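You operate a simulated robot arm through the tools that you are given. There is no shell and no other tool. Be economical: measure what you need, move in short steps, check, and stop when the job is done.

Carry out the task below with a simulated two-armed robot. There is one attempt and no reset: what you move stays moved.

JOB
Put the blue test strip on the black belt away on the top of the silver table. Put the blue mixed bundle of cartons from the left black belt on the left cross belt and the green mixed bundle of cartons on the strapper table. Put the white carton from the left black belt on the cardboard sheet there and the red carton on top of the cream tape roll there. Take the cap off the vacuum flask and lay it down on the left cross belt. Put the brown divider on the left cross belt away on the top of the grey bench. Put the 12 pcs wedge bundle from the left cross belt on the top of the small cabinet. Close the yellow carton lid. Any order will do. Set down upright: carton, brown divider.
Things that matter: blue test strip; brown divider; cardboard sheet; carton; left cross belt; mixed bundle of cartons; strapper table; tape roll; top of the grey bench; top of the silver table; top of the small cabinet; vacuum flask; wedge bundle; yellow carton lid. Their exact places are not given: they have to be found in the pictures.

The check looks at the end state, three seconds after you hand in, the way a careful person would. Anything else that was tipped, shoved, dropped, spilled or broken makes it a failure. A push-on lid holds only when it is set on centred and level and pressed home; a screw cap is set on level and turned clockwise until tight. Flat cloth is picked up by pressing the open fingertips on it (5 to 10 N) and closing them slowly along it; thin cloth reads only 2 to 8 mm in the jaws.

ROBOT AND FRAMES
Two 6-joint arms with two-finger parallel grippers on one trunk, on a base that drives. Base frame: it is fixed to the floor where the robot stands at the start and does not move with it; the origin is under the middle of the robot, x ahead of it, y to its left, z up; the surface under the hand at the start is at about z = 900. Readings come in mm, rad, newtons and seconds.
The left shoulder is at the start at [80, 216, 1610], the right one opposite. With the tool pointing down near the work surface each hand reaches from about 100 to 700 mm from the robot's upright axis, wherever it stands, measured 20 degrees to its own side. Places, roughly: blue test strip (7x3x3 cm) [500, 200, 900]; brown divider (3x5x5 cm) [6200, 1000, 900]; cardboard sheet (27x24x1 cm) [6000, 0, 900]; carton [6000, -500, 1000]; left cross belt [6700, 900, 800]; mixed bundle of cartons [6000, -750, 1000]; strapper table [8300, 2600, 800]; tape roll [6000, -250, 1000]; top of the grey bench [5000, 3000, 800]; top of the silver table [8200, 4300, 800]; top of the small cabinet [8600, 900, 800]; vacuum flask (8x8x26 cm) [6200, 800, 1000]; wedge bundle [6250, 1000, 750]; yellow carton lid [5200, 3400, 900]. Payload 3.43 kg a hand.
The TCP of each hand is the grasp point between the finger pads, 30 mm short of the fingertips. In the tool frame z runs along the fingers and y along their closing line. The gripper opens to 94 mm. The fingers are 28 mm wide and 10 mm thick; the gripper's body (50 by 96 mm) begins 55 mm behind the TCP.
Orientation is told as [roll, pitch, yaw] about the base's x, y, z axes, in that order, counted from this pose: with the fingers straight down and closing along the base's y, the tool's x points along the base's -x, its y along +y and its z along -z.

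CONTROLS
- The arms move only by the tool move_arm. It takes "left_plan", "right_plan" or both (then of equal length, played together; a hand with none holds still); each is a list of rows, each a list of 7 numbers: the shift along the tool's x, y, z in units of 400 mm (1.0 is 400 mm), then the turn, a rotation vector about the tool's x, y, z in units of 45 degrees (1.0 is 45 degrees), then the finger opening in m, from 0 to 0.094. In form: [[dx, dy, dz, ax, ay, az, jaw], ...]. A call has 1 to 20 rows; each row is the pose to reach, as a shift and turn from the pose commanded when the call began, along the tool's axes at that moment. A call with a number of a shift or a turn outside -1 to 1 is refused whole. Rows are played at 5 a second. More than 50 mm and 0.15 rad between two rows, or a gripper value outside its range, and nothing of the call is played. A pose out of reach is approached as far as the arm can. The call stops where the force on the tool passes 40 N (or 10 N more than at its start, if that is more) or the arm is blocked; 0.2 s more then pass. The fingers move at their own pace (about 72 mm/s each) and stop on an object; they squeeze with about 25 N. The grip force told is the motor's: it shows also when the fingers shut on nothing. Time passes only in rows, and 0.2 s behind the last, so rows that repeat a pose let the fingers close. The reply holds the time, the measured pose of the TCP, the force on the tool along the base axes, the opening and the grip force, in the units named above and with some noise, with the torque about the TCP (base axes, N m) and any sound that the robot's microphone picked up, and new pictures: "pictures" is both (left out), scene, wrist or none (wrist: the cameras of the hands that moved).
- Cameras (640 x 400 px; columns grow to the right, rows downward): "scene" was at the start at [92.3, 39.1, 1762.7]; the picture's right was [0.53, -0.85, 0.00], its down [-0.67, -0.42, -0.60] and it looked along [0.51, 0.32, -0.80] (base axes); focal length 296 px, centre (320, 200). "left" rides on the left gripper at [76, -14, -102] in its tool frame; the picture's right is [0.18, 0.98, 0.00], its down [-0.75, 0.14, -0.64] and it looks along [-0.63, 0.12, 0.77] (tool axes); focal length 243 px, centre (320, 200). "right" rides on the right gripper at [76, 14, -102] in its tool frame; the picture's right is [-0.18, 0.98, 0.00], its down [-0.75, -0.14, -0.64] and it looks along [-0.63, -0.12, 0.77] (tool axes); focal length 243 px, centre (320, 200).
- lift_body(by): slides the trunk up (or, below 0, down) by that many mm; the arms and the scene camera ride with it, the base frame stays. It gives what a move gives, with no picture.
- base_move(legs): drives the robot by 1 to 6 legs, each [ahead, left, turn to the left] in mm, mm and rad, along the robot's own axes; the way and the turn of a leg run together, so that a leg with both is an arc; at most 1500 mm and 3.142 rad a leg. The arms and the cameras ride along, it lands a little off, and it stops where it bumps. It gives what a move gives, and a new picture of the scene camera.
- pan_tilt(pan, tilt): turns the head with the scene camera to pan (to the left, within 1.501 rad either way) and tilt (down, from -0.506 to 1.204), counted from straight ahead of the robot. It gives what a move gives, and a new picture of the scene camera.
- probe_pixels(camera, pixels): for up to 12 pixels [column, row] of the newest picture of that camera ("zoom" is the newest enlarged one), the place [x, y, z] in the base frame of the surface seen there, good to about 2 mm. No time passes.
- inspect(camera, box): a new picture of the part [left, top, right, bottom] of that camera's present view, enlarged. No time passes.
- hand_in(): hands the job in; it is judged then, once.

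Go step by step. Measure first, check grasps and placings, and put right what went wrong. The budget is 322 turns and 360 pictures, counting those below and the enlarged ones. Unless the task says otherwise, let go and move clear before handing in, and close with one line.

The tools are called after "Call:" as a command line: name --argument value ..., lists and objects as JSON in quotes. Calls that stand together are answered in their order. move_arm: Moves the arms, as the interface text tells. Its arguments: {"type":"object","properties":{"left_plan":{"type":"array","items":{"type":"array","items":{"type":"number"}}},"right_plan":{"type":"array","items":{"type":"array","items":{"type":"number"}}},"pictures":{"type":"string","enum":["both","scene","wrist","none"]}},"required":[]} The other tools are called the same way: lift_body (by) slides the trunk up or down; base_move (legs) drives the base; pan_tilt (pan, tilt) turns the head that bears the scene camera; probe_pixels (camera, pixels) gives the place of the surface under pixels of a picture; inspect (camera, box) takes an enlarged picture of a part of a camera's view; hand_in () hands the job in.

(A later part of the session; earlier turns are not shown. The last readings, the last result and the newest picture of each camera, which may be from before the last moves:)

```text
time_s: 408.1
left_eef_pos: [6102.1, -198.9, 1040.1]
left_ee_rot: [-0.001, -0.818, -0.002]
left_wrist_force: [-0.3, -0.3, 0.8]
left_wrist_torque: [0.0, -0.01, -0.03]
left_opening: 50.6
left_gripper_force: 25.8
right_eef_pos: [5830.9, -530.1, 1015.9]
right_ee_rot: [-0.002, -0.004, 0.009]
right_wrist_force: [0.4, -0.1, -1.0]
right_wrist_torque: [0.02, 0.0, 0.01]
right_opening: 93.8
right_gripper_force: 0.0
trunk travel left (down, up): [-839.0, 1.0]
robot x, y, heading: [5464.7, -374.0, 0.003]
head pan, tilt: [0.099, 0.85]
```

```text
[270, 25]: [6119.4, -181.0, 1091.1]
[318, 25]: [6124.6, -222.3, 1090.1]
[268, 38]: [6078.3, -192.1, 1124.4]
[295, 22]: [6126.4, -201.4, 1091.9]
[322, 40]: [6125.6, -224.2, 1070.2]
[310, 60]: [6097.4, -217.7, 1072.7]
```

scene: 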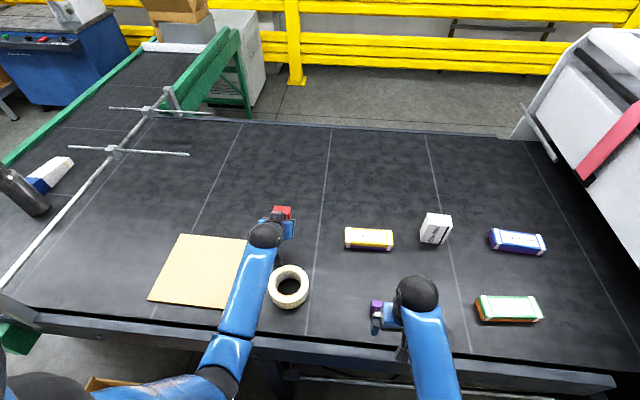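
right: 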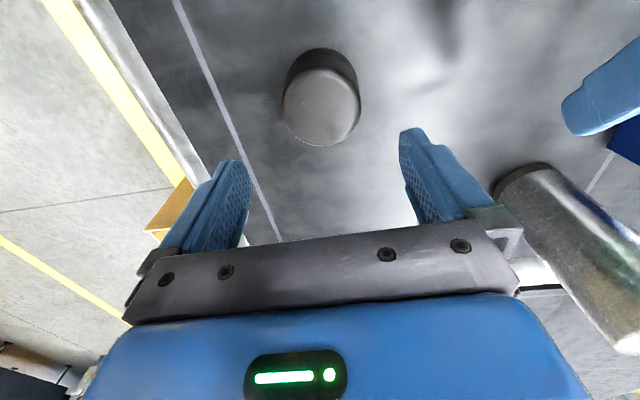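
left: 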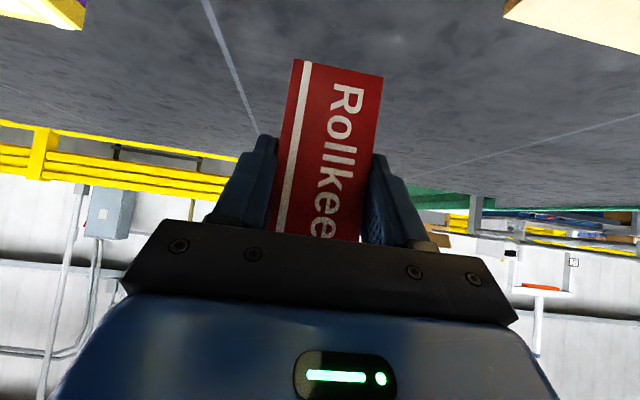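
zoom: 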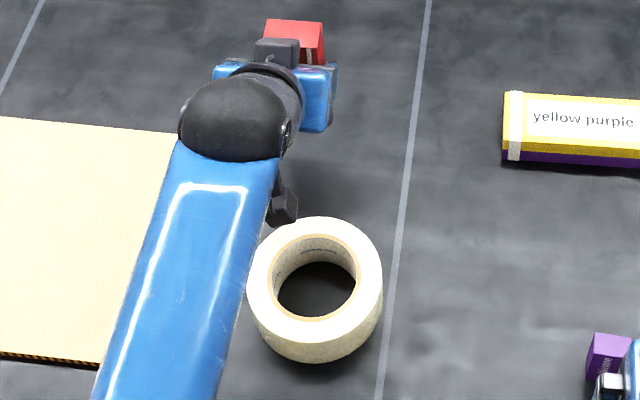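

Ring: centre (5954,-239), outer r 58, inner ≈40. Best stand for the 27×50 mm carton: centre at (5999,-239). Moving it there at height.

Call:
move_arm --left_plan '[[0.05, -0.025, -0.052, 0, 0, 0, 0.03], [0.1, -0.05, -0.104, 0, 0, 0, 0.03], [0.15, -0.075, -0.156, 0, 0, 0, 0.03], [0.193, -0.098, -0.2065, 0, 0, 0, 0.03], [0.193, -0.098, -0.2065, 0, 0, 0, 0.03]]'

Call:
inspect --camera "scene" --box '[230, 200, 350, 320]'

```text
time_s: 409.3
left_eef_pos: [5990.2, -239.1, 1042.3]
left_ee_rot: [0.001, -0.82, -0.002]
left_wrist_force: [-0.5, -0.4, -1.0]
left_wrist_torque: [-0.02, 0.01, 0.0]
left_opening: 50.7
left_gripper_force: 24.7
right_eef_pos: [5831.3, -530.7, 1016.0]
right_ee_rot: [-0.002, -0.006, 0.008]
right_wrist_force: [0.5, 0.3, -0.2]
right_wrist_torque: [-0.01, 0.0, 0.01]
right_opening: 93.9
right_gripper_force: 0.0
trunk travel left (down, up): [-839.0, 1.0]
robot x, y, heading: [5466.0, -376.8, 0.005]
head pan, tilt: [0.099, 0.85]
```

scene: 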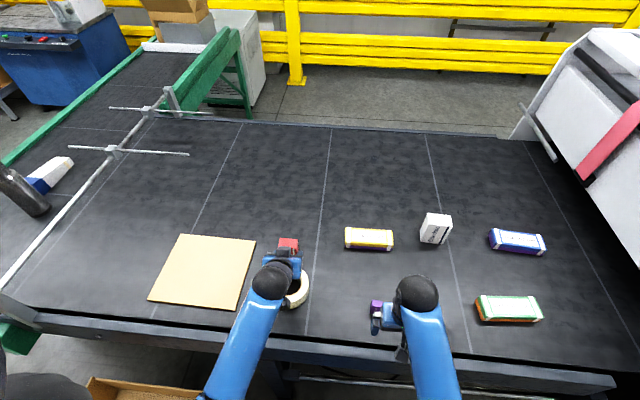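
left: 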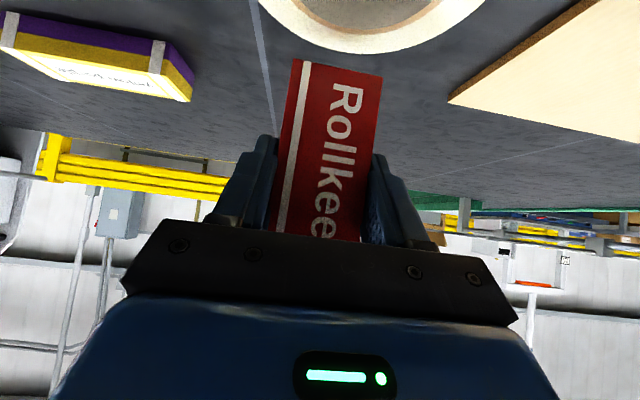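

```text
3.33 times, centred on (290, 260) of scene
```

zoom: 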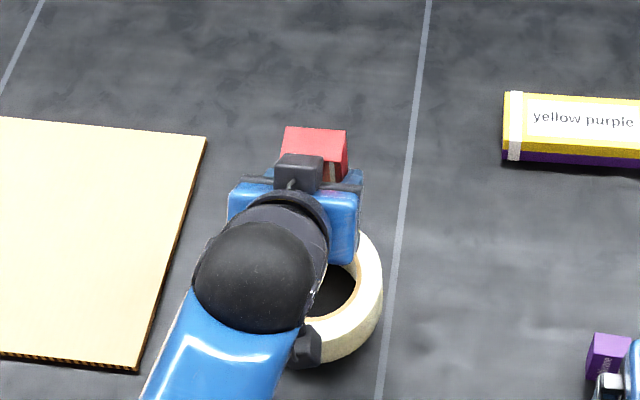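

Call:
probe_pixels --camera "zoom" --pixels '[[288, 129], [342, 132], [315, 130], [284, 150], [344, 152], [318, 152]]'

```text
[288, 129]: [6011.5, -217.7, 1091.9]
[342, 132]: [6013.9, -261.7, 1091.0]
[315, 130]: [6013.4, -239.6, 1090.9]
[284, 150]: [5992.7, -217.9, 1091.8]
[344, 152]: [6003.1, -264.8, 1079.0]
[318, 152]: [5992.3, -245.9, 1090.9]
```

Carton centre ≈ (6000,-239.5), bottom ≈ 977. Lowering ~29 mm in small steps until contact with the ring.

Call:
move_arm --left_plan '[[0.02, 0, 0.018, 0, 0, 0, 0.03], [0.04, 0, 0.035, 0, 0, 0, 0.03], [0.05, 0, 0.044, 0, 0, 0, 0.03], [0.0545, 0, 0.048, 0, 0, 0, 0.03], [0.0545, 0, 0.048, 0, 0, 0, 0.03]]' --pictures "wrist"

```text
time_s: 410.5
left_eef_pos: [5987.3, -239.6, 1012.2]
left_ee_rot: [0.0, -0.824, 0.001]
left_wrist_force: [-0.6, 2.5, 6.6]
left_wrist_torque: [-0.02, -0.07, 0.04]
left_opening: 50.8
left_gripper_force: 24.7
right_eef_pos: [5831.4, -530.2, 1016.1]
right_ee_rot: [-0.001, -0.005, 0.008]
right_wrist_force: [-0.5, 0.2, -0.4]
right_wrist_torque: [0.0, -0.01, -0.03]
right_opening: 94.0
right_gripper_force: 0.2
trunk travel left (down, up): [-839.0, 1.0]
robot x, y, heading: [5465.4, -379.6, -0.001]
head pan, tilt: [0.099, 0.85]
```

left: 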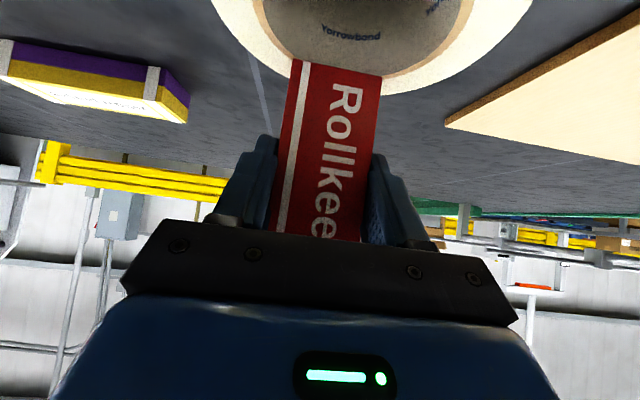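

Contact (6.6 N). Checking the seat closely before letting go.

Call:
inspect --camera "left" --box '[200, 0, 560, 150]'

Call:
inspect --camera "scene" --box '[250, 220, 330, 320]'

```text
1.78 times, centred on (380, 75) of left
```

zoom: 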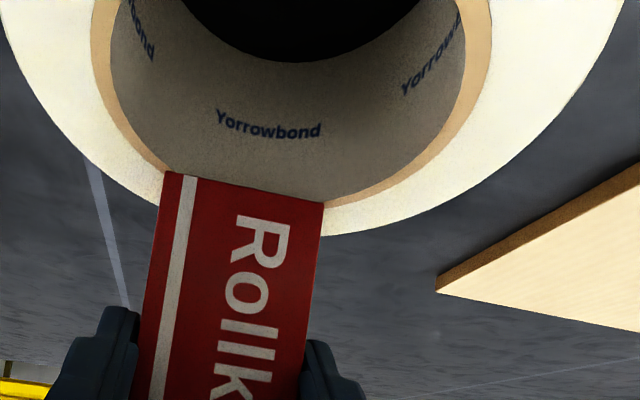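

```text
4.00 times, centred on (290, 270) of scene
```

zoom: 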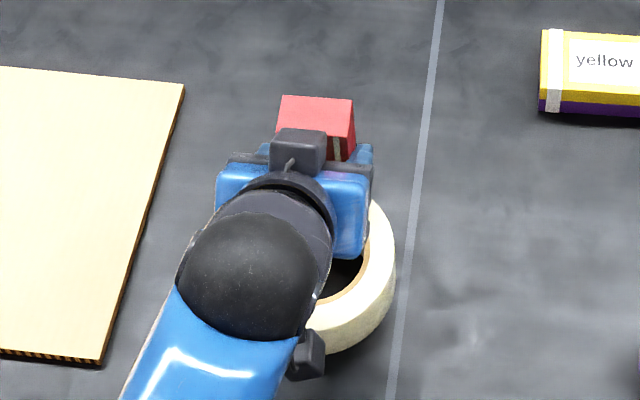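

Front corners lie right at the core's inner edge, as planned. Ease off 0.5 mm, open, and withdraw along the finger axis.

Call:
move_arm --left_plan '[[-0.001, 0, -0.001, 0, 0, 0, 0.03], [-0.001, 0, -0.001, 0, 0, 0, 0.06], [-0.001, 0, -0.001, 0, 0, 0, 0.075], [-0.001, 0, -0.001, 0, 0, 0, 0.075], [0, 0, -0.05, 0, 0, 0, 0.075], [0, 0, -0.12, 0, 0, 0, 0.075], [0, 0, -0.22, 0, 0, 0, 0.075]]'

```text
time_s: 412.1
left_eef_pos: [5922.7, -236.9, 1072.6]
left_ee_rot: [0.002, -0.823, -0.002]
left_wrist_force: [0.6, -0.5, -0.2]
left_wrist_torque: [0.01, 0.02, -0.01]
left_opening: 74.9
left_gripper_force: 0.0
right_eef_pos: [5829.7, -530.3, 1016.2]
right_ee_rot: [-0.001, -0.006, 0.01]
right_wrist_force: [0.3, -0.3, 0.0]
right_wrist_torque: [0.0, -0.03, -0.01]
right_opening: 93.7
right_gripper_force: 0.0
trunk travel left (down, up): [-839.0, 1.0]
robot x, y, heading: [5465.7, -374.8, 0.001]
head pan, tilt: [0.099, 0.85]
```

scene: 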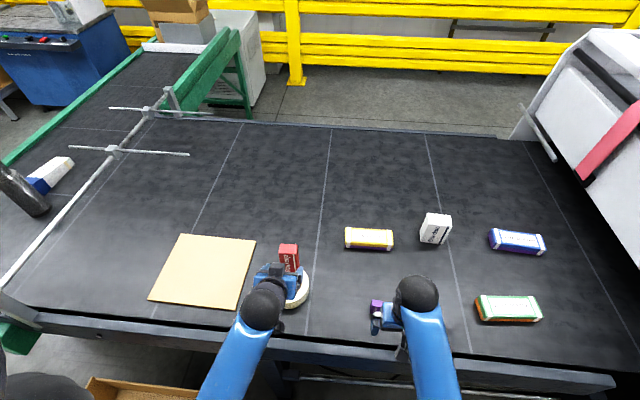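
left: 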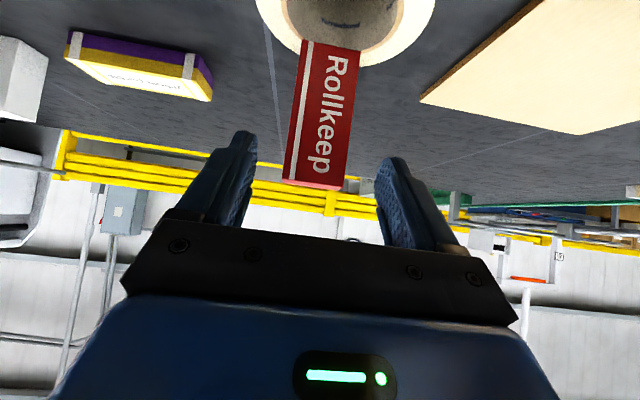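

The red carton stands on the roll. Next the white carton (centre ≈(6190,-694), 68 mm wide): I shift the base right to y≈-815, with the right hand drawn inward first.

Call:
move_arm --left_plan '[[0.0, 0, -0.05, 0, 0, 0, 0.094], [0.0, 0.0, -0.08, 0, 0, 0, 0.094]]' --right_plan '[[0.05, 0.08, 0, 0, 0, 0, 0.094], [0.1, 0.16, 0, 0, 0, 0, 0.094]]' --pictures "none"

Call:
base_move --legs '[[0, -440, 0]]'

```text
time_s: 412.7
left_eef_pos: [5898.7, -238.0, 1094.0]
left_ee_rot: [0.0, -0.819, -0.002]
left_wrist_force: [0.7, -0.1, 0.2]
left_wrist_torque: [0.02, 0.01, 0.02]
left_opening: 94.1
left_gripper_force: 0.0
right_eef_pos: [5790.3, -466.3, 1016.0]
right_ee_rot: [-0.003, -0.009, 0.008]
right_wrist_force: [-0.7, 0.3, -0.7]
right_wrist_torque: [-0.03, 0.0, -0.01]
right_opening: 93.8
right_gripper_force: 0.1
trunk travel left (down, up): [-839.0, 1.0]
robot x, y, heading: [5467.8, -377.2, -0.002]
head pan, tilt: [0.099, 0.85]
```

```text
time_s: 415.4
left_eef_pos: [5902.8, -676.3, 1093.1]
left_ee_rot: [-0.002, -0.82, 0.007]
left_wrist_force: [-0.6, 0.3, 0.0]
left_wrist_torque: [0.0, -0.03, 0.01]
left_opening: 94.0
left_gripper_force: 0.1
right_eef_pos: [5795.5, -906.2, 1015.8]
right_ee_rot: [-0.005, -0.005, 0.017]
right_wrist_force: [0.5, 0.5, 0.3]
right_wrist_torque: [-0.01, 0.01, -0.03]
right_opening: 94.1
right_gripper_force: 0.0
trunk travel left (down, up): [-839.0, 1.0]
robot x, y, heading: [5464.7, -823.3, 0.007]
head pan, tilt: [0.099, 0.85]
```

scene: 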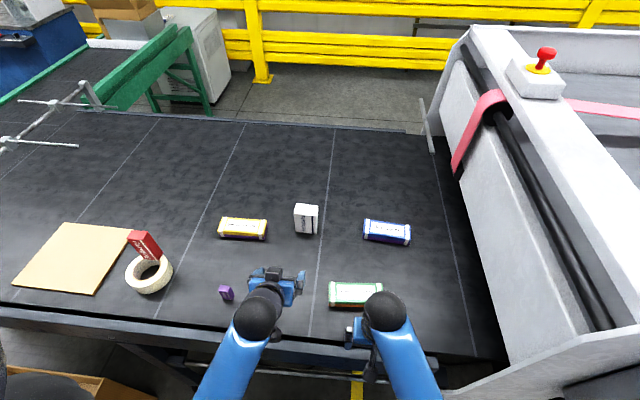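

Call:
inspect --camera "scene" --box '[260, 180, 360, 260]'

Call:
probe_pixels --camera "scene" --pixels '[[297, 206], [317, 207], [294, 214], [317, 216], [296, 231], [314, 234], [306, 205], [306, 225]]'

Call:
inspect --camera "scene" --box '[100, 210, 200, 300]'

```text
5.00 times, centred on (310, 220) of scene
```

zoom: 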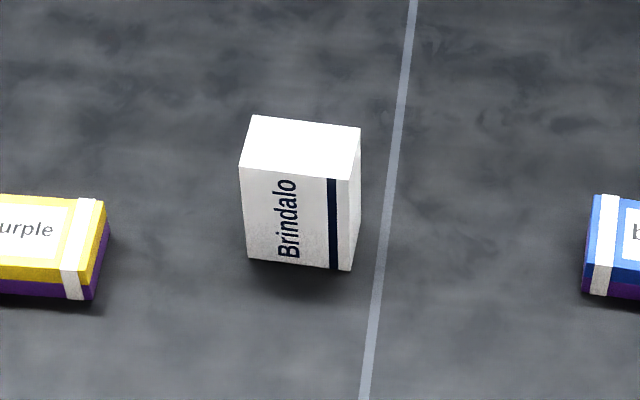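

```text
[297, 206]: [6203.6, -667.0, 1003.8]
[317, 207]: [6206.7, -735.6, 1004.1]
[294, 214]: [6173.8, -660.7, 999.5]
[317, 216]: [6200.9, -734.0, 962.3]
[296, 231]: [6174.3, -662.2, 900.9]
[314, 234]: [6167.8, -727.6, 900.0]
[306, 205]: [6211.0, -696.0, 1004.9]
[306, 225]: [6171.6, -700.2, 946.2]
```

```text
4.44 times, centred on (150, 255) of scene
```

zoom: 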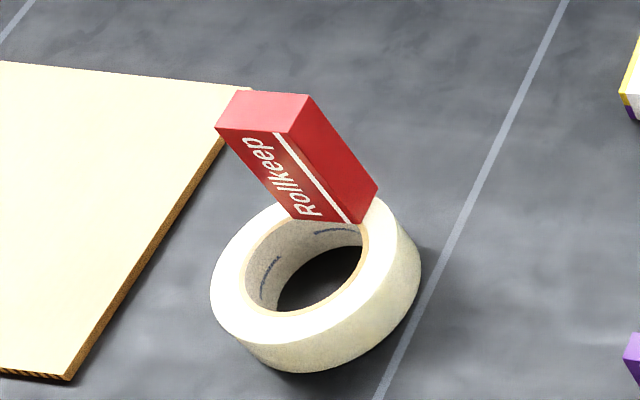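

White: front face at x≈6171, centre ≈(6191,-696), yaw ≈-0.09, 67 wide. Approaching from the front with the tilted left hand, first to x 6090, z 955.

Call:
move_arm --left_plan '[[-0.011, -0.01, 0.096, 0.02, 0, 0.02, 0.094], [-0.022, -0.02, 0.193, 0.04, 0, 0.04, 0.094], [-0.034, -0.03, 0.29, 0.084, 0, 0.078, 0.094], [-0.045, -0.04, 0.386, 0.084, 0, 0.078, 0.094], [-0.056, -0.045, 0.483, 0.084, 0, 0.078, 0.094], [-0.068, -0.045, 0.579, 0.084, 0, 0.078, 0.094]]'

```text
time_s: 416.8
left_eef_pos: [6090.0, -696.6, 953.4]
left_ee_rot: [-0.001, -0.819, -0.086]
left_wrist_force: [0.4, 0.0, -0.4]
left_wrist_torque: [0.01, 0.04, -0.03]
left_opening: 94.3
left_gripper_force: 0.0
right_eef_pos: [5795.6, -908.9, 1015.1]
right_ee_rot: [-0.001, -0.003, 0.016]
right_wrist_force: [0.4, 0.1, 1.2]
right_wrist_torque: [0.02, 0.05, 0.0]
right_opening: 94.1
right_gripper_force: 0.1
trunk travel left (down, up): [-839.0, 1.0]
robot x, y, heading: [5471.7, -822.7, 0.011]
head pan, tilt: [0.099, 0.85]
```

scene: 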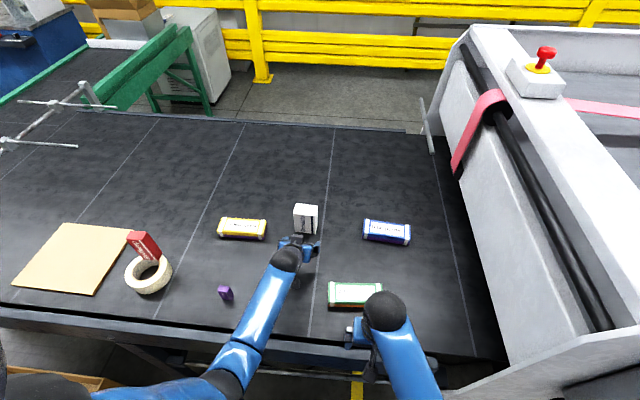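
left: 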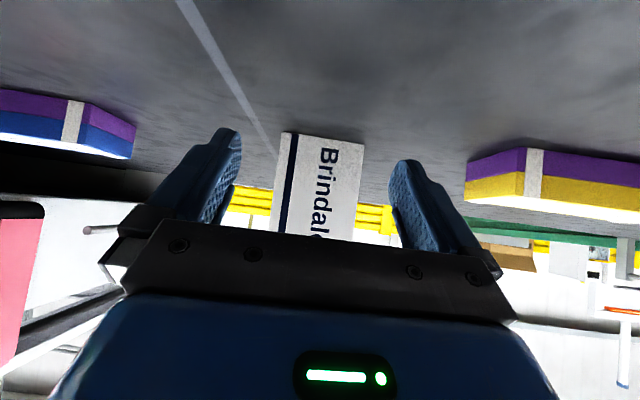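

Centred. Advancing 90 mm (8 mm left correction) and closing.

Call:
move_arm --left_plan '[[-0.06, 0.01, 0.065, 0, 0, 0, 0.094], [-0.11, 0.021, 0.118, 0, 0, 0, 0.094], [-0.15, 0.021, 0.161, 0, 0, 0, 0.094], [-0.15, 0.021, 0.161, 0, 0, 0, 0.08], [-0.15, 0.021, 0.161, 0, 0, 0, 0.06], [-0.15, 0.021, 0.161, 0, 0, 0, 0.05], [-0.15, 0.021, 0.161, 0, 0, 0, 0.05]]'

```text
time_s: 418.4
left_eef_pos: [6178.8, -693.7, 956.6]
left_ee_rot: [0.002, -0.821, -0.085]
left_wrist_force: [0.4, 0.2, -0.2]
left_wrist_torque: [-0.03, -0.02, -0.02]
left_opening: 77.1
left_gripper_force: 24.5
right_eef_pos: [5793.6, -908.8, 1015.8]
right_ee_rot: [-0.004, -0.005, 0.015]
right_wrist_force: [0.2, -0.7, 0.8]
right_wrist_torque: [-0.02, -0.04, -0.02]
right_opening: 93.9
right_gripper_force: 0.0
trunk travel left (down, up): [-839.0, 1.0]
robot x, y, heading: [5467.3, -819.4, 0.008]
head pan, tilt: [0.099, 0.85]
```

scene: 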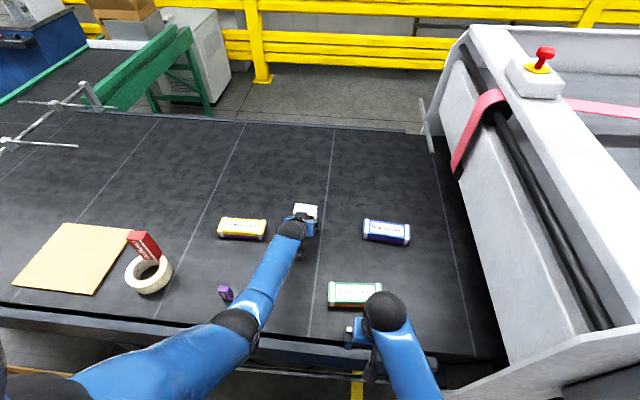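
left: 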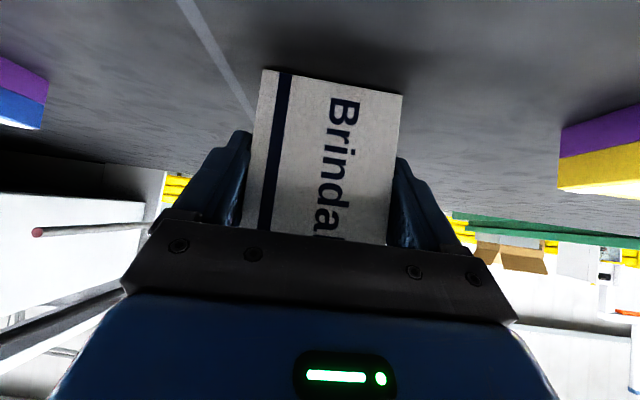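

Gripped (77 mm). Lifting 130 mm.

Call:
move_arm --left_plan '[[-0.04, 0, -0.038, 0, 0, 0, 0.05], [-0.09, 0, -0.084, 0, 0, 0, 0.05], [-0.15, 0, -0.14, 0, 0, 0, 0.05], [-0.2, 0, -0.187, 0, 0, 0, 0.05], [-0.238, 0, -0.222, 0, 0, 0, 0.05], [-0.238, 0, -0.222, 0, 0, 0, 0.05]]'

```text
time_s: 419.8
left_eef_pos: [6178.0, -696.2, 1084.8]
left_ee_rot: [0.002, -0.821, -0.085]
left_wrist_force: [0.0, -0.3, 0.1]
left_wrist_torque: [0.01, 0.02, -0.01]
left_opening: 77.1
left_gripper_force: 24.8
right_eef_pos: [5795.5, -908.8, 1016.1]
right_ee_rot: [-0.003, -0.004, 0.015]
right_wrist_force: [-0.6, -0.5, -0.2]
right_wrist_torque: [-0.01, -0.02, -0.02]
right_opening: 93.9
right_gripper_force: 0.0
trunk travel left (down, up): [-839.0, 1.0]
robot x, y, heading: [5465.4, -820.6, 0.005]
head pan, tilt: [0.099, 0.85]
```

scene: 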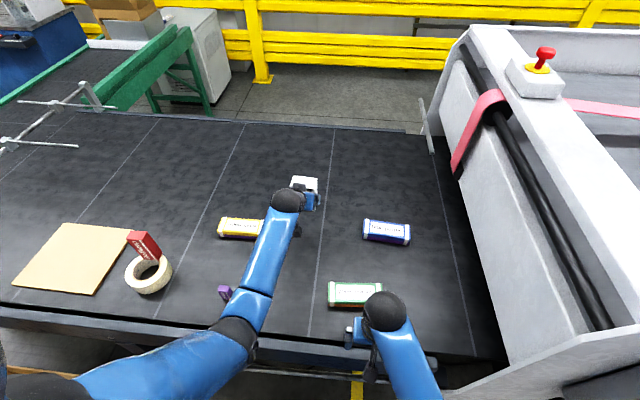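
left: 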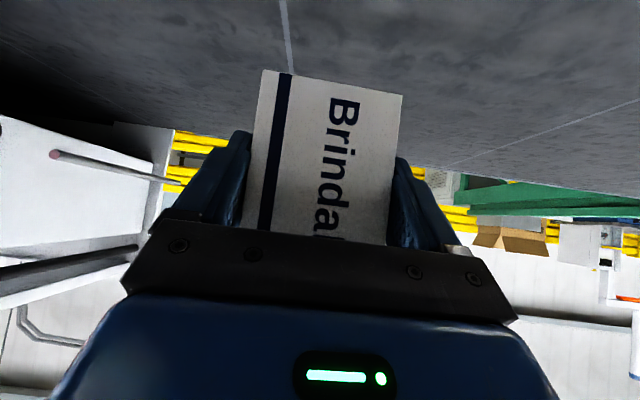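

Bottom at z≈1028, above the red carton's height only marginally, but it passes behind it (x 6160+). Strafing left 440 mm.

Call:
base_move --legs '[[0, 440, -0.005]]'

```text
time_s: 422.4
left_eef_pos: [6177.2, -265.0, 1086.0]
left_ee_rot: [0.002, -0.82, -0.095]
left_wrist_force: [0.5, -0.1, -0.6]
left_wrist_torque: [0.02, 0.0, -0.02]
left_opening: 77.2
left_gripper_force: 24.8
right_eef_pos: [5791.6, -474.0, 1016.1]
right_ee_rot: [0.0, -0.005, 0.007]
right_wrist_force: [-0.1, -0.1, -0.9]
right_wrist_torque: [0.01, -0.01, -0.02]
right_opening: 93.7
right_gripper_force: 0.0
trunk travel left (down, up): [-839.0, 1.0]
robot x, y, heading: [5466.6, -385.9, 0.0]
head pan, tilt: [0.099, 0.85]
```

scene: 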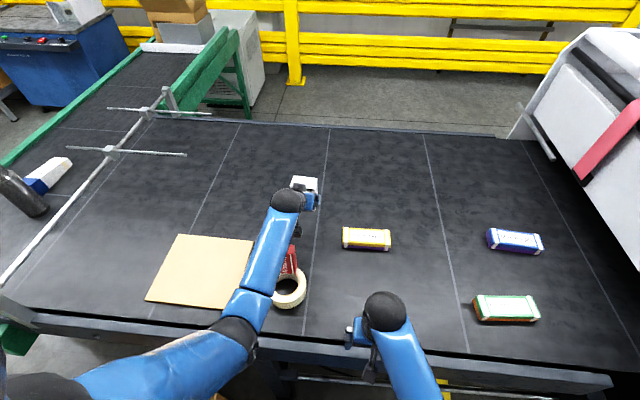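

Now moving the carton left past the red one (staying behind it), then back over the sheet at about (5990,-20).

Call:
move_arm --left_plan '[[0.033, 0.067, -0.035, 0, 0, 0, 0.05], [0.066, 0.135, -0.071, 0, 0, 0, 0.05], [0.099, 0.2, -0.106, 0, 0, 0, 0.05], [0.132, 0.27, -0.142, 0, 0, 0, 0.05], [0.177, 0.33, -0.19, 0, 0, 0, 0.05], [0.222, 0.39, -0.238, 0, 0, 0, 0.05], [0.267, 0.45, -0.287, 0, 0, 0, 0.05], [0.312, 0.51, -0.335, 0, 0, 0, 0.05], [0.357, 0.565, -0.383, 0, 0, 0, 0.05]]'

```text
time_s: 424.4
left_eef_pos: [5985.4, -17.4, 1087.1]
left_ee_rot: [0.002, -0.822, -0.094]
left_wrist_force: [-0.5, -0.6, 0.4]
left_wrist_torque: [-0.04, 0.01, 0.02]
left_opening: 76.9
left_gripper_force: 24.8
right_eef_pos: [5790.7, -473.1, 1015.9]
right_ee_rot: [-0.001, -0.007, 0.006]
right_wrist_force: [-1.5, 0.7, 0.6]
right_wrist_torque: [-0.01, -0.01, -0.02]
right_opening: 94.0
right_gripper_force: 0.0
trunk travel left (down, up): [-839.0, 1.0]
robot x, y, heading: [5464.7, -383.4, 0.001]
head pan, tilt: [0.099, 0.85]
```

scene: 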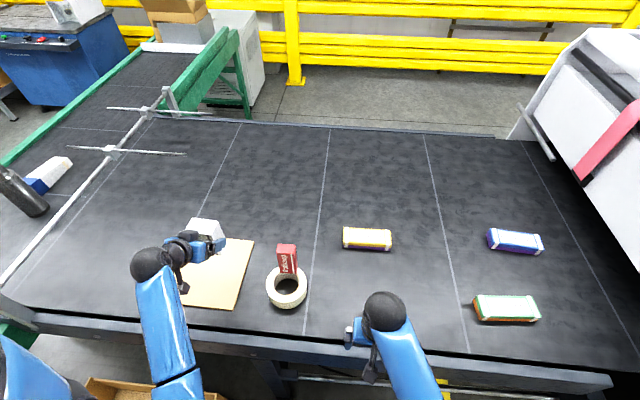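
left: 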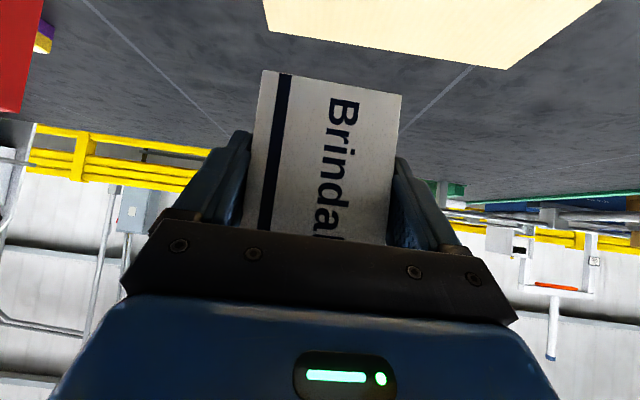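

Red still stands. The carton is over the sheet at (5997,-18). Lowering 117 mm, then creeping to contact.

Call:
move_arm --left_plan '[[0.07, 0, 0.065, 0, 0, 0, 0.05], [0.14, 0, 0.13, 0, 0, 0, 0.05], [0.19, 0, 0.177, 0, 0, 0, 0.05], [0.214, 0, 0.199, 0, 0, 0, 0.05], [0.218, 0, 0.203, 0, 0, 0, 0.05], [0.221, 0, 0.206, 0, 0, 0, 0.05], [0.221, 0, 0.206, 0, 0, 0, 0.05]]'

```text
time_s: 426.1
left_eef_pos: [5988.7, -18.2, 964.3]
left_ee_rot: [0.003, -0.82, -0.093]
left_wrist_force: [-0.8, -0.1, 1.6]
left_wrist_torque: [0.06, 0.03, 0.02]
left_opening: 76.9
left_gripper_force: 25.3
right_eef_pos: [5791.3, -473.6, 1016.9]
right_ee_rot: [-0.002, -0.005, 0.007]
right_wrist_force: [0.6, 1.1, 0.3]
right_wrist_torque: [0.0, 0.03, 0.01]
right_opening: 93.8
right_gripper_force: 0.1
trunk travel left (down, up): [-839.0, 1.0]
robot x, y, heading: [5468.3, -383.2, 0.001]
head pan, tilt: [0.099, 0.85]
```

scene: 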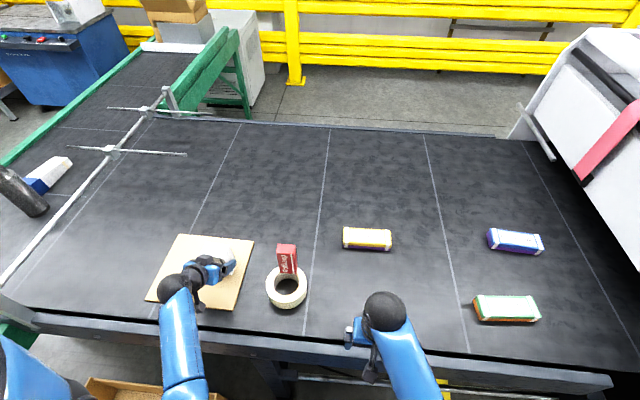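
left: 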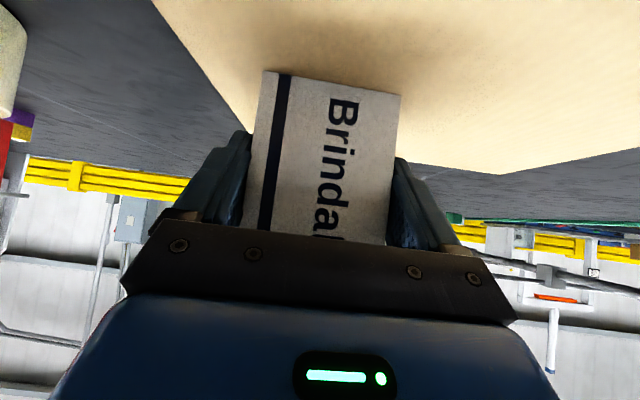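

Call:
move_arm --left_plan '[[0.002, 0, 0.002, 0, 0, 0, 0.05], [0.004, 0, 0.0037, 0, 0, 0, 0.05], [0.004, 0, 0.0037, 0, 0, 0, 0.05]]' --pictures "none"

```text
time_s: 426.9
left_eef_pos: [5989.0, -18.3, 965.1]
left_ee_rot: [0.003, -0.822, -0.097]
left_wrist_force: [1.0, 0.1, 8.2]
left_wrist_torque: [0.16, -0.04, -0.03]
left_opening: 76.7
left_gripper_force: 24.5
right_eef_pos: [5791.0, -473.4, 1015.8]
right_ee_rot: [-0.001, -0.006, 0.009]
right_wrist_force: [-0.2, 0.1, -0.2]
right_wrist_torque: [0.0, -0.01, 0.0]
right_opening: 93.7
right_gripper_force: 0.2
trunk travel left (down, up): [-839.0, 1.0]
robot x, y, heading: [5470.1, -384.1, 0.004]
head pan, tilt: [0.099, 0.85]
```

Contact (8 N). Releasing and withdrawing along the fingers.

Call:
move_arm --left_plan '[[-0.002, 0, -0.002, 0, 0, 0, 0.05], [-0.002, 0, -0.002, 0, 0, 0, 0.085], [-0.002, 0, -0.002, 0, 0, 0, 0.094], [-0.002, 0, -0.002, 0, 0, 0, 0.094], [0, 0, -0.06, 0, 0, 0, 0.094], [0, 0, -0.15, 0, 0, 0, 0.094], [0, 0, -0.25, 0, 0, 0, 0.094]]'

Call:
inspect --camera "scene" --box '[140, 210, 340, 330]'

```text
time_s: 428.4
left_eef_pos: [5915.2, -10.3, 1031.6]
left_ee_rot: [0.003, -0.822, -0.094]
left_wrist_force: [-0.8, -0.5, -0.3]
left_wrist_torque: [-0.02, 0.0, -0.01]
left_opening: 94.1
left_gripper_force: 0.1
right_eef_pos: [5791.3, -473.0, 1016.7]
right_ee_rot: [-0.001, -0.007, 0.007]
right_wrist_force: [-0.8, -0.3, -0.5]
right_wrist_torque: [0.01, -0.01, 0.0]
right_opening: 94.1
right_gripper_force: 0.0
trunk travel left (down, up): [-839.0, 1.0]
robot x, y, heading: [5465.6, -383.2, -0.002]
head pan, tilt: [0.099, 0.85]
```

scene: 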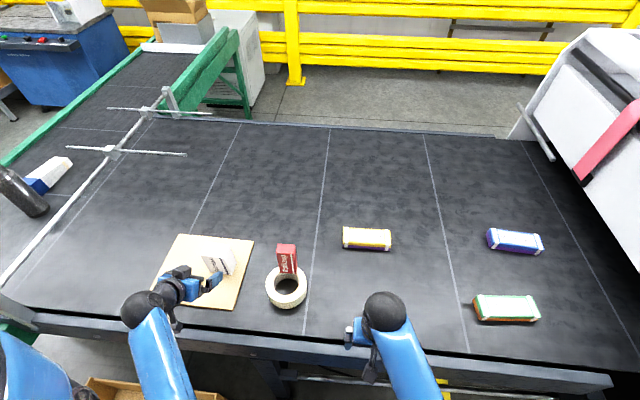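
left: 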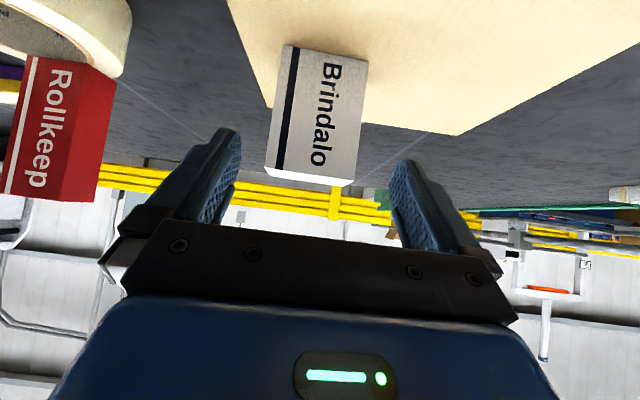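

```text
3.20 times, centred on (240, 270) of scene
```

zoom: 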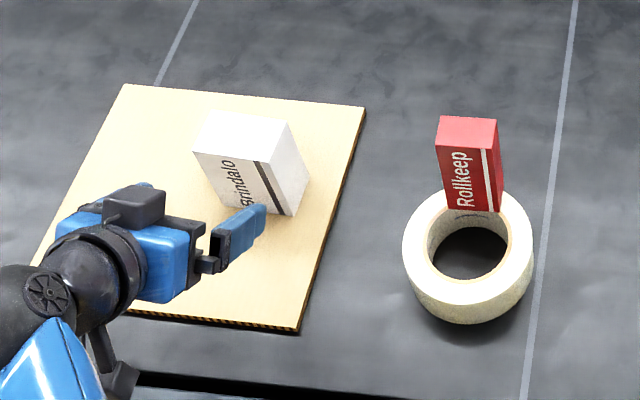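

Both cartons stand well. Now the bundles: I strafe right to y≈-790 and then try going a little closer, since the blue one lies far (x≈6213).

Call:
move_arm --left_plan '[[0, 0, -0.1, 0, 0, 0, 0.094], [0, 0, -0.15, 0, 0, 0, 0.06]]' --pictures "none"

Call:
base_move --legs '[[0, -405, 0], [60, 0, 0]]'

```text
time_s: 429.1
left_eef_pos: [5877.0, -9.6, 1076.6]
left_ee_rot: [0.015, -0.829, -0.122]
left_wrist_force: [-0.6, -0.1, 0.4]
left_wrist_torque: [-0.01, -0.01, 0.0]
left_opening: 59.8
left_gripper_force: 0.0
right_eef_pos: [5791.3, -474.0, 1018.3]
right_ee_rot: [-0.002, -0.007, 0.009]
right_wrist_force: [0.4, 1.0, 0.1]
right_wrist_torque: [0.01, -0.05, 0.0]
right_opening: 94.1
right_gripper_force: 0.1
trunk travel left (down, up): [-839.0, 1.0]
robot x, y, heading: [5464.4, -381.4, -0.002]
head pan, tilt: [0.099, 0.85]
```

```text
time_s: 432.2
left_eef_pos: [5926.2, -409.4, 1081.0]
left_ee_rot: [0.021, -0.844, -0.102]
left_wrist_force: [-0.9, -0.3, 1.4]
left_wrist_torque: [0.0, -0.03, 0.0]
left_opening: 59.8
left_gripper_force: 0.1
right_eef_pos: [5843.4, -880.6, 1019.0]
right_ee_rot: [-0.003, -0.016, 0.017]
right_wrist_force: [-0.7, -0.2, 0.2]
right_wrist_torque: [0.02, -0.06, 0.02]
right_opening: 94.0
right_gripper_force: 0.1
trunk travel left (down, up): [-839.0, 1.0]
robot x, y, heading: [5527.3, -793.2, 0.011]
head pan, tilt: [0.099, 0.85]
```

scene: 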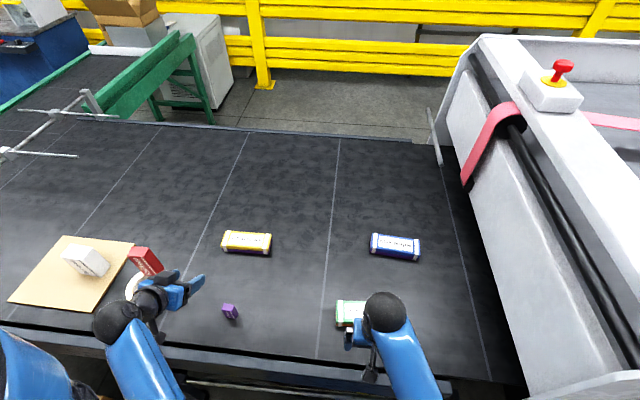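

No bump at x=5527. Measuring the blue and green bundles.

Call:
inspect --camera "scene" --box '[320, 215, 440, 335]'

Call:
probe_pixels --camera "scene" --pixels '[[372, 235], [418, 239], [372, 245], [418, 251], [372, 253], [417, 260], [395, 246], [338, 301], [336, 322], [345, 327], [360, 301]]'

```text
3.33 times, centred on (380, 275) of scene
```

zoom: 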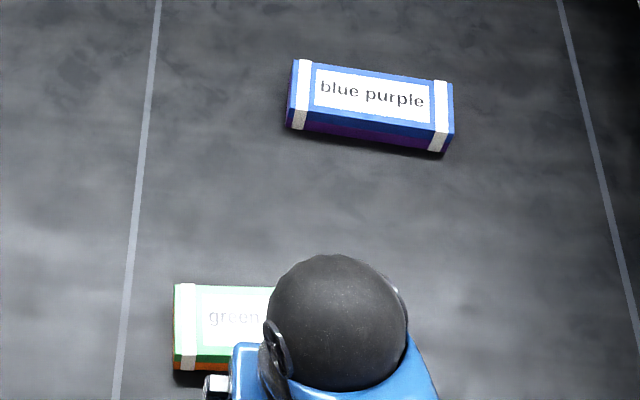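

```text
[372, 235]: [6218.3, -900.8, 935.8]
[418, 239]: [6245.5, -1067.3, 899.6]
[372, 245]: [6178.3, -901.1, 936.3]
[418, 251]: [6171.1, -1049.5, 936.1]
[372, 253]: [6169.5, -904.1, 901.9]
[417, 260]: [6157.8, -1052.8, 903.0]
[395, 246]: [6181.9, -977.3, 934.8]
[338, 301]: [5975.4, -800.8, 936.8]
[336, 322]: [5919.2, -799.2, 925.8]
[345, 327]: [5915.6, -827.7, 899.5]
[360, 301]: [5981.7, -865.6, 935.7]
```

Blue bundle: centre ≈(6190,-979), 155×47×36 mm, axis rotated ≈-0.08 rad. I bring the right hand above it with the jaws turned 90°.

Call:
move_arm --right_plan '[[-0.1, -0.03, 0, 0, 0, 0.12, 0.094], [-0.2, -0.06, 0, 0, 0, 0.25, 0.094], [-0.3, -0.09, 0, 0, 0, 0.38, 0.094], [-0.4, -0.12, 0, 0, 0, 0.5, 0.094], [-0.5, -0.15, 0, 0, 0, 0.62, 0.094], [-0.6, -0.18, 0, 0, 0, 0.75, 0.094], [-0.7, -0.21, 0, 0, 0, 0.88, 0.094], [-0.8, -0.24, 0, 0, 0, 1, 0.094]]' --pictures "none"

Call:
move_arm --right_plan '[[0, 0, 0, 0, 0, 0.17, 0.094], [0, 0, 0, 0, 0, 0.34, 0.094], [0, 0, 0, 0, 0, 0.51, 0.094], [0, 0, 0, 0, 0, 0.68, 0.094], [0, 0, 0, 0, 0, 0.85, 0.094], [0, 0, 0, 0, 0, 1, 0.094]]'

```text
time_s: 434.0
left_eef_pos: [5938.7, -408.6, 1077.2]
left_ee_rot: [0.025, -0.831, -0.103]
left_wrist_force: [0.4, -0.5, -0.2]
left_wrist_torque: [0.01, -0.01, -0.03]
left_opening: 60.0
left_gripper_force: 0.1
right_eef_pos: [6176.0, -973.9, 1015.9]
right_ee_rot: [0.001, -0.004, -0.769]
right_wrist_force: [0.3, -0.7, 0.2]
right_wrist_torque: [-0.02, -0.03, -0.03]
right_opening: 93.9
right_gripper_force: 0.0
trunk travel left (down, up): [-839.0, 1.0]
robot x, y, heading: [5524.9, -795.8, 0.008]
head pan, tilt: [0.099, 0.85]
```

```text
time_s: 435.4
left_eef_pos: [5936.1, -409.3, 1077.5]
left_ee_rot: [0.024, -0.832, -0.103]
left_wrist_force: [0.6, -0.4, -0.1]
left_wrist_torque: [-0.01, 0.01, -0.01]
left_opening: 60.1
left_gripper_force: 0.0
right_eef_pos: [6175.0, -973.3, 1017.4]
right_ee_rot: [0.005, -0.003, -1.554]
right_wrist_force: [0.3, -0.1, 0.1]
right_wrist_torque: [-0.04, 0.01, 0.03]
right_opening: 94.4
right_gripper_force: 0.0
trunk travel left (down, up): [-839.0, 1.0]
robot x, y, heading: [5528.6, -794.8, 0.012]
head pan, tilt: [0.099, 0.85]
```

scene: 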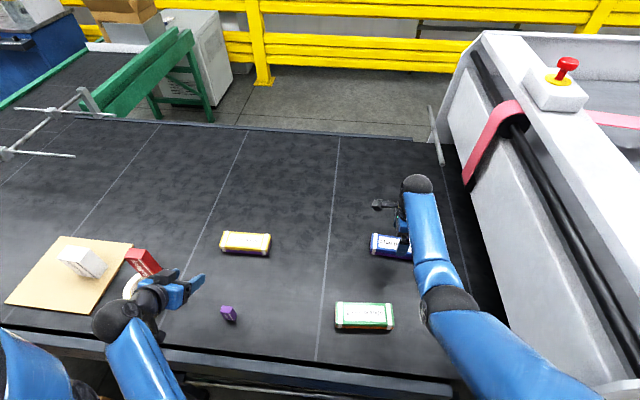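
right: 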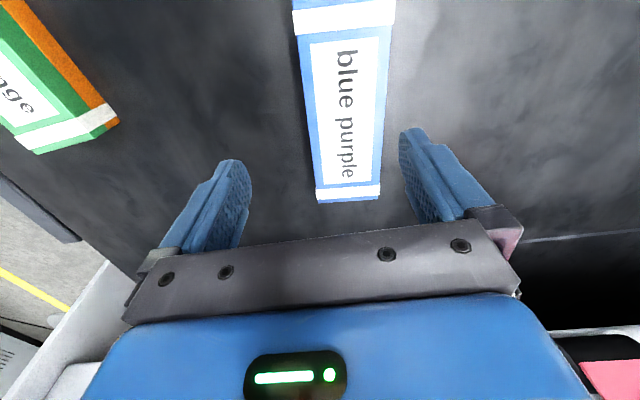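

Good reach at z 1017. Fine-aligning (yaw -0.08, +13 mm x) and lowering most of the way.

Call:
move_arm --right_plan '[[-0.0125, 0.034, 0.0, 0, 0, 0.1, 0.094], [-0.0125, 0.034, 0.07, 0, 0, 0.1, 0.094], [-0.0125, 0.034, 0.13, 0, 0, 0.1, 0.094], [-0.0125, 0.034, 0.18, 0, 0, 0.1, 0.094]]'

```text
time_s: 436.4
left_eef_pos: [5936.4, -410.3, 1078.3]
left_ee_rot: [0.024, -0.832, -0.101]
left_wrist_force: [-0.1, 0.0, 0.1]
left_wrist_torque: [-0.01, 0.03, 0.02]
left_opening: 60.0
left_gripper_force: 0.0
right_eef_pos: [6189.4, -977.6, 944.9]
right_ee_rot: [0.004, -0.004, -1.631]
right_wrist_force: [-0.8, 0.3, -0.2]
right_wrist_torque: [0.0, -0.03, -0.06]
right_opening: 94.2
right_gripper_force: 0.0
trunk travel left (down, up): [-839.0, 1.0]
robot x, y, heading: [5525.7, -799.0, 0.011]
head pan, tilt: [0.099, 0.85]
```

scene: 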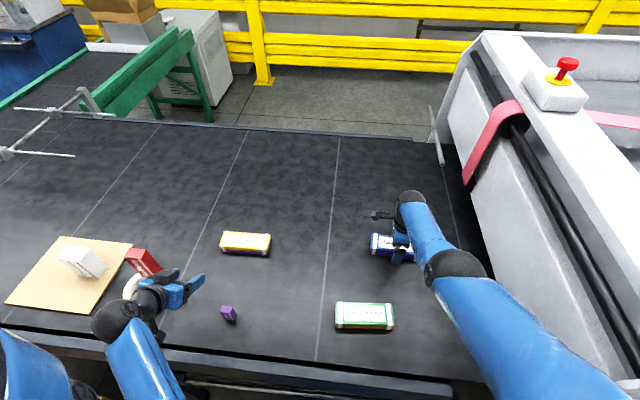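
right: 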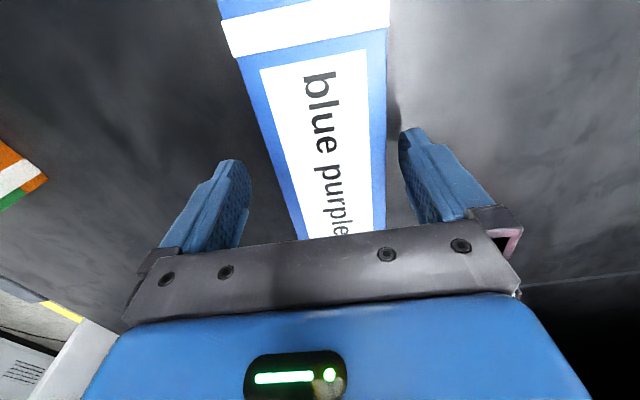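

Reached without trouble. Lowering the last 11 mm and closing.

Call:
move_arm --right_plan '[[0, 0, 0.02, 0, 0, 0, 0.094], [0, 0, 0.026, 0, 0, 0, 0.094], [0, 0, 0.026, 0, 0, 0, 0.07], [0, 0, 0.026, 0, 0, 0, 0.05], [0, 0, 0.026, 0, 0, 0, 0.02], [0, 0, 0.026, 0, 0, 0, 0.02], [0, 0, -0.05, 0, 0, 0, 0.02], [0, 0, -0.13, 0, 0, 0, 0.02]]'

```text
time_s: 438.2
left_eef_pos: [5935.6, -410.4, 1077.2]
left_ee_rot: [0.022, -0.832, -0.103]
left_wrist_force: [-0.7, -0.8, 0.2]
left_wrist_torque: [-0.01, -0.02, 0.02]
left_opening: 60.1
left_gripper_force: 0.1
right_eef_pos: [6212.5, -975.6, 985.8]
right_ee_rot: [-0.001, -0.001, -1.631]
right_wrist_force: [0.6, 0.5, -2.8]
right_wrist_torque: [0.0, 0.0, 0.04]
right_opening: 64.2
right_gripper_force: 24.9
right hand out of reach, approached as far as the arm can: row 2, 7, 8
trunk travel left (down, up): [-839.0, 1.0]
robot x, y, heading: [5528.3, -792.5, 0.014]
head pan, tilt: [0.099, 0.85]
```

scene: 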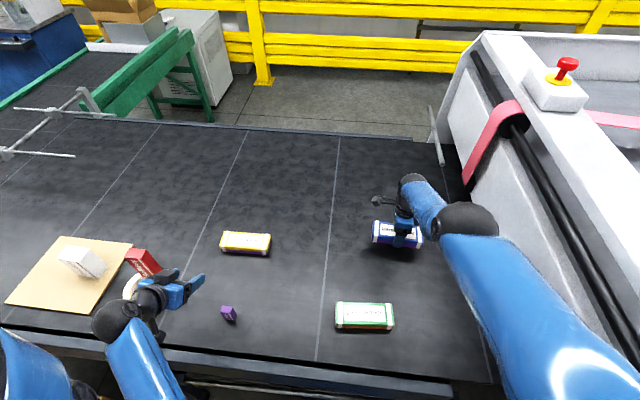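
right: 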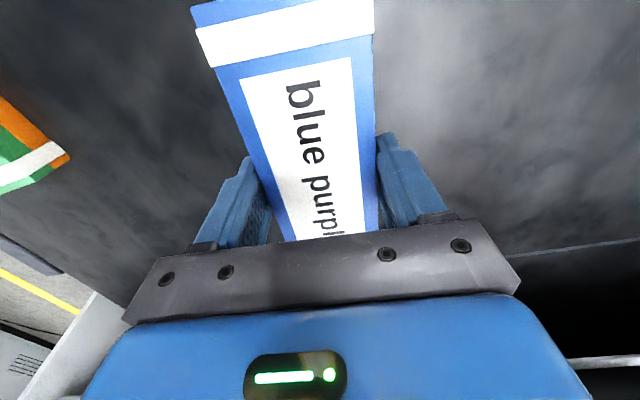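

Lifted (64 mm, 2.8 N). Drawing it back toward the robot and up a little.

Call:
move_arm --right_plan '[[-0.005, -0.09, -0.02, 0, 0, 0, 0.02], [-0.01, -0.18, -0.04, 0, 0, 0, 0.02], [-0.015, -0.27, -0.06, 0, 0, 0, 0.02], [-0.02, -0.36, -0.08, 0, 0, 0, 0.02], [-0.025, -0.45, -0.08, 0, 0, 0, 0.02], [-0.03, -0.54, -0.08, 0, 0, 0, 0.02], [-0.035, -0.63, -0.08, 0, 0, 0, 0.02], [-0.04, -0.72, -0.08, 0, 0, 0, 0.02]]'

```text
time_s: 439.7
left_eef_pos: [5935.3, -411.6, 1079.5]
left_ee_rot: [0.026, -0.837, -0.106]
left_wrist_force: [0.4, -0.1, -0.9]
left_wrist_torque: [0.0, 0.01, 0.0]
left_opening: 60.0
left_gripper_force: 0.1
right_eef_pos: [6180.2, -964.1, 931.1]
right_ee_rot: [0.026, -0.001, -1.632]
right_wrist_force: [-10.2, 0.3, 14.7]
right_wrist_torque: [0.29, 1.06, 0.17]
right_opening: 64.2
right_gripper_force: 24.9
right hand out of reach, approached as far as the arm can: row 1, 2, 3, 4, 5, 6, 7
trunk travel left (down, up): [-839.0, 1.0]
robot x, y, heading: [5526.1, -796.1, 0.011]
head pan, tilt: [0.099, 0.85]
stopped in row 7 (right hand): the force on the tool passed its limit at 80 N (the readings are from after the stop); the commanded pose is now the measured one
```

scene: 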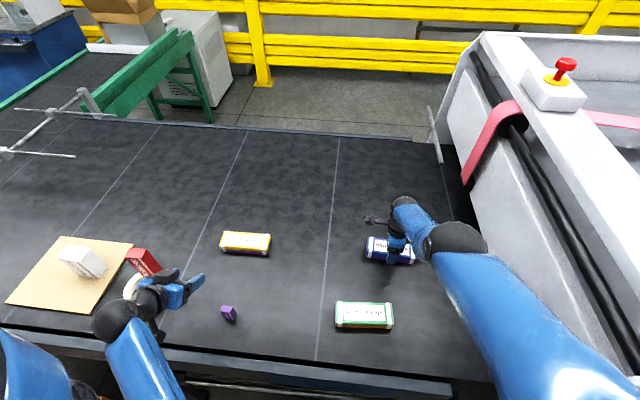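
right: 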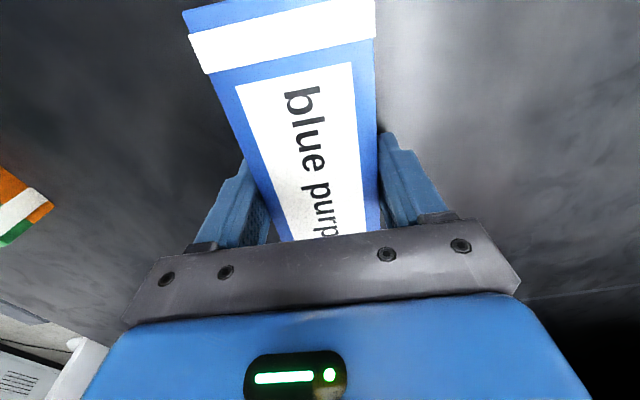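

The arm is near a limit and pressed down (80 N). Commanded equals measured now; I'll try a small pure lift of 25 mm.

Call:
move_arm --right_plan '[[0, 0, -0.02, 0, 0, 0, 0.02], [0, 0, -0.04, 0, 0, 0, 0.02], [0, 0, -0.0625, 0, 0, 0, 0.02]]' --pictures "scene"

Call:
probe_pixels --camera "scene" --pixels '[[460, 238], [403, 205], [480, 260], [520, 320], [410, 225]]'

```text
time_s: 440.5
left_eef_pos: [5936.4, -411.2, 1078.5]
left_ee_rot: [0.025, -0.836, -0.107]
left_wrist_force: [0.0, 0.6, -0.3]
left_wrist_torque: [-0.01, -0.01, -0.01]
left_opening: 59.8
left_gripper_force: 0.1
right_eef_pos: [6193.2, -962.9, 946.9]
right_ee_rot: [0.026, -0.001, -1.632]
right_wrist_force: [0.6, -0.3, -1.7]
right_wrist_torque: [-0.01, 0.02, -0.05]
right_opening: 64.4
right_gripper_force: 25.1
right hand out of reach, approached as far as the arm can: row 1, 2, 3
trunk travel left (down, up): [-839.0, 1.0]
robot x, y, heading: [5524.2, -795.5, 0.006]
head pan, tilt: [0.099, 0.85]
```

scene: 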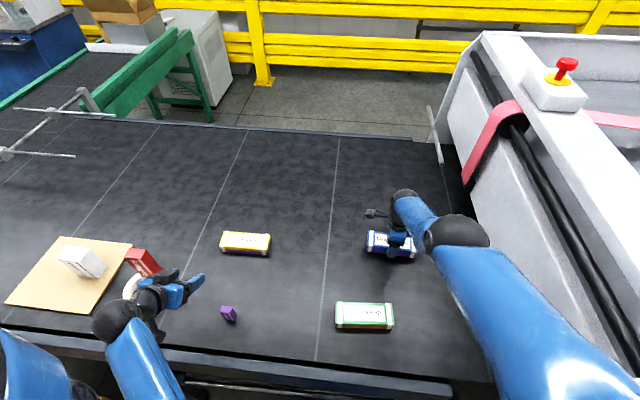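

```text
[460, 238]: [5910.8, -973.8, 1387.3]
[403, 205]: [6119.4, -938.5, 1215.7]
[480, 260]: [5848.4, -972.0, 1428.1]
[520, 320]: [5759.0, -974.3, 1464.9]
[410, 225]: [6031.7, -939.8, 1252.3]
```

The arm is fully stretched (singular). I'll move straight toward the shoulder (up and back) so the elbow bends.

Call:
move_arm --right_plan '[[-0.004, -0.06, -0.06, 0, 0, 0, 0.02], [-0.008, -0.12, -0.12, 0, 0, 0, 0.02], [-0.012, -0.18, -0.18, 0, 0, 0, 0.02]]' --pictures "none"

```text
time_s: 441.3
left_eef_pos: [5937.8, -410.9, 1077.1]
left_ee_rot: [0.026, -0.834, -0.106]
left_wrist_force: [-0.4, 0.8, 0.4]
left_wrist_torque: [-0.05, 0.05, -0.02]
left_opening: 60.0
left_gripper_force: 0.2
right_eef_pos: [6202.2, -957.0, 960.8]
right_ee_rot: [0.029, -0.003, -1.634]
right_wrist_force: [-0.4, 0.4, -1.2]
right_wrist_torque: [0.0, 0.0, 0.02]
right_opening: 64.0
right_gripper_force: 25.2
right hand out of reach, approached as far as the arm can: row 1, 2, 3
trunk travel left (down, up): [-839.0, 1.0]
robot x, y, heading: [5526.2, -798.1, 0.007]
head pan, tilt: [0.099, 0.85]
```

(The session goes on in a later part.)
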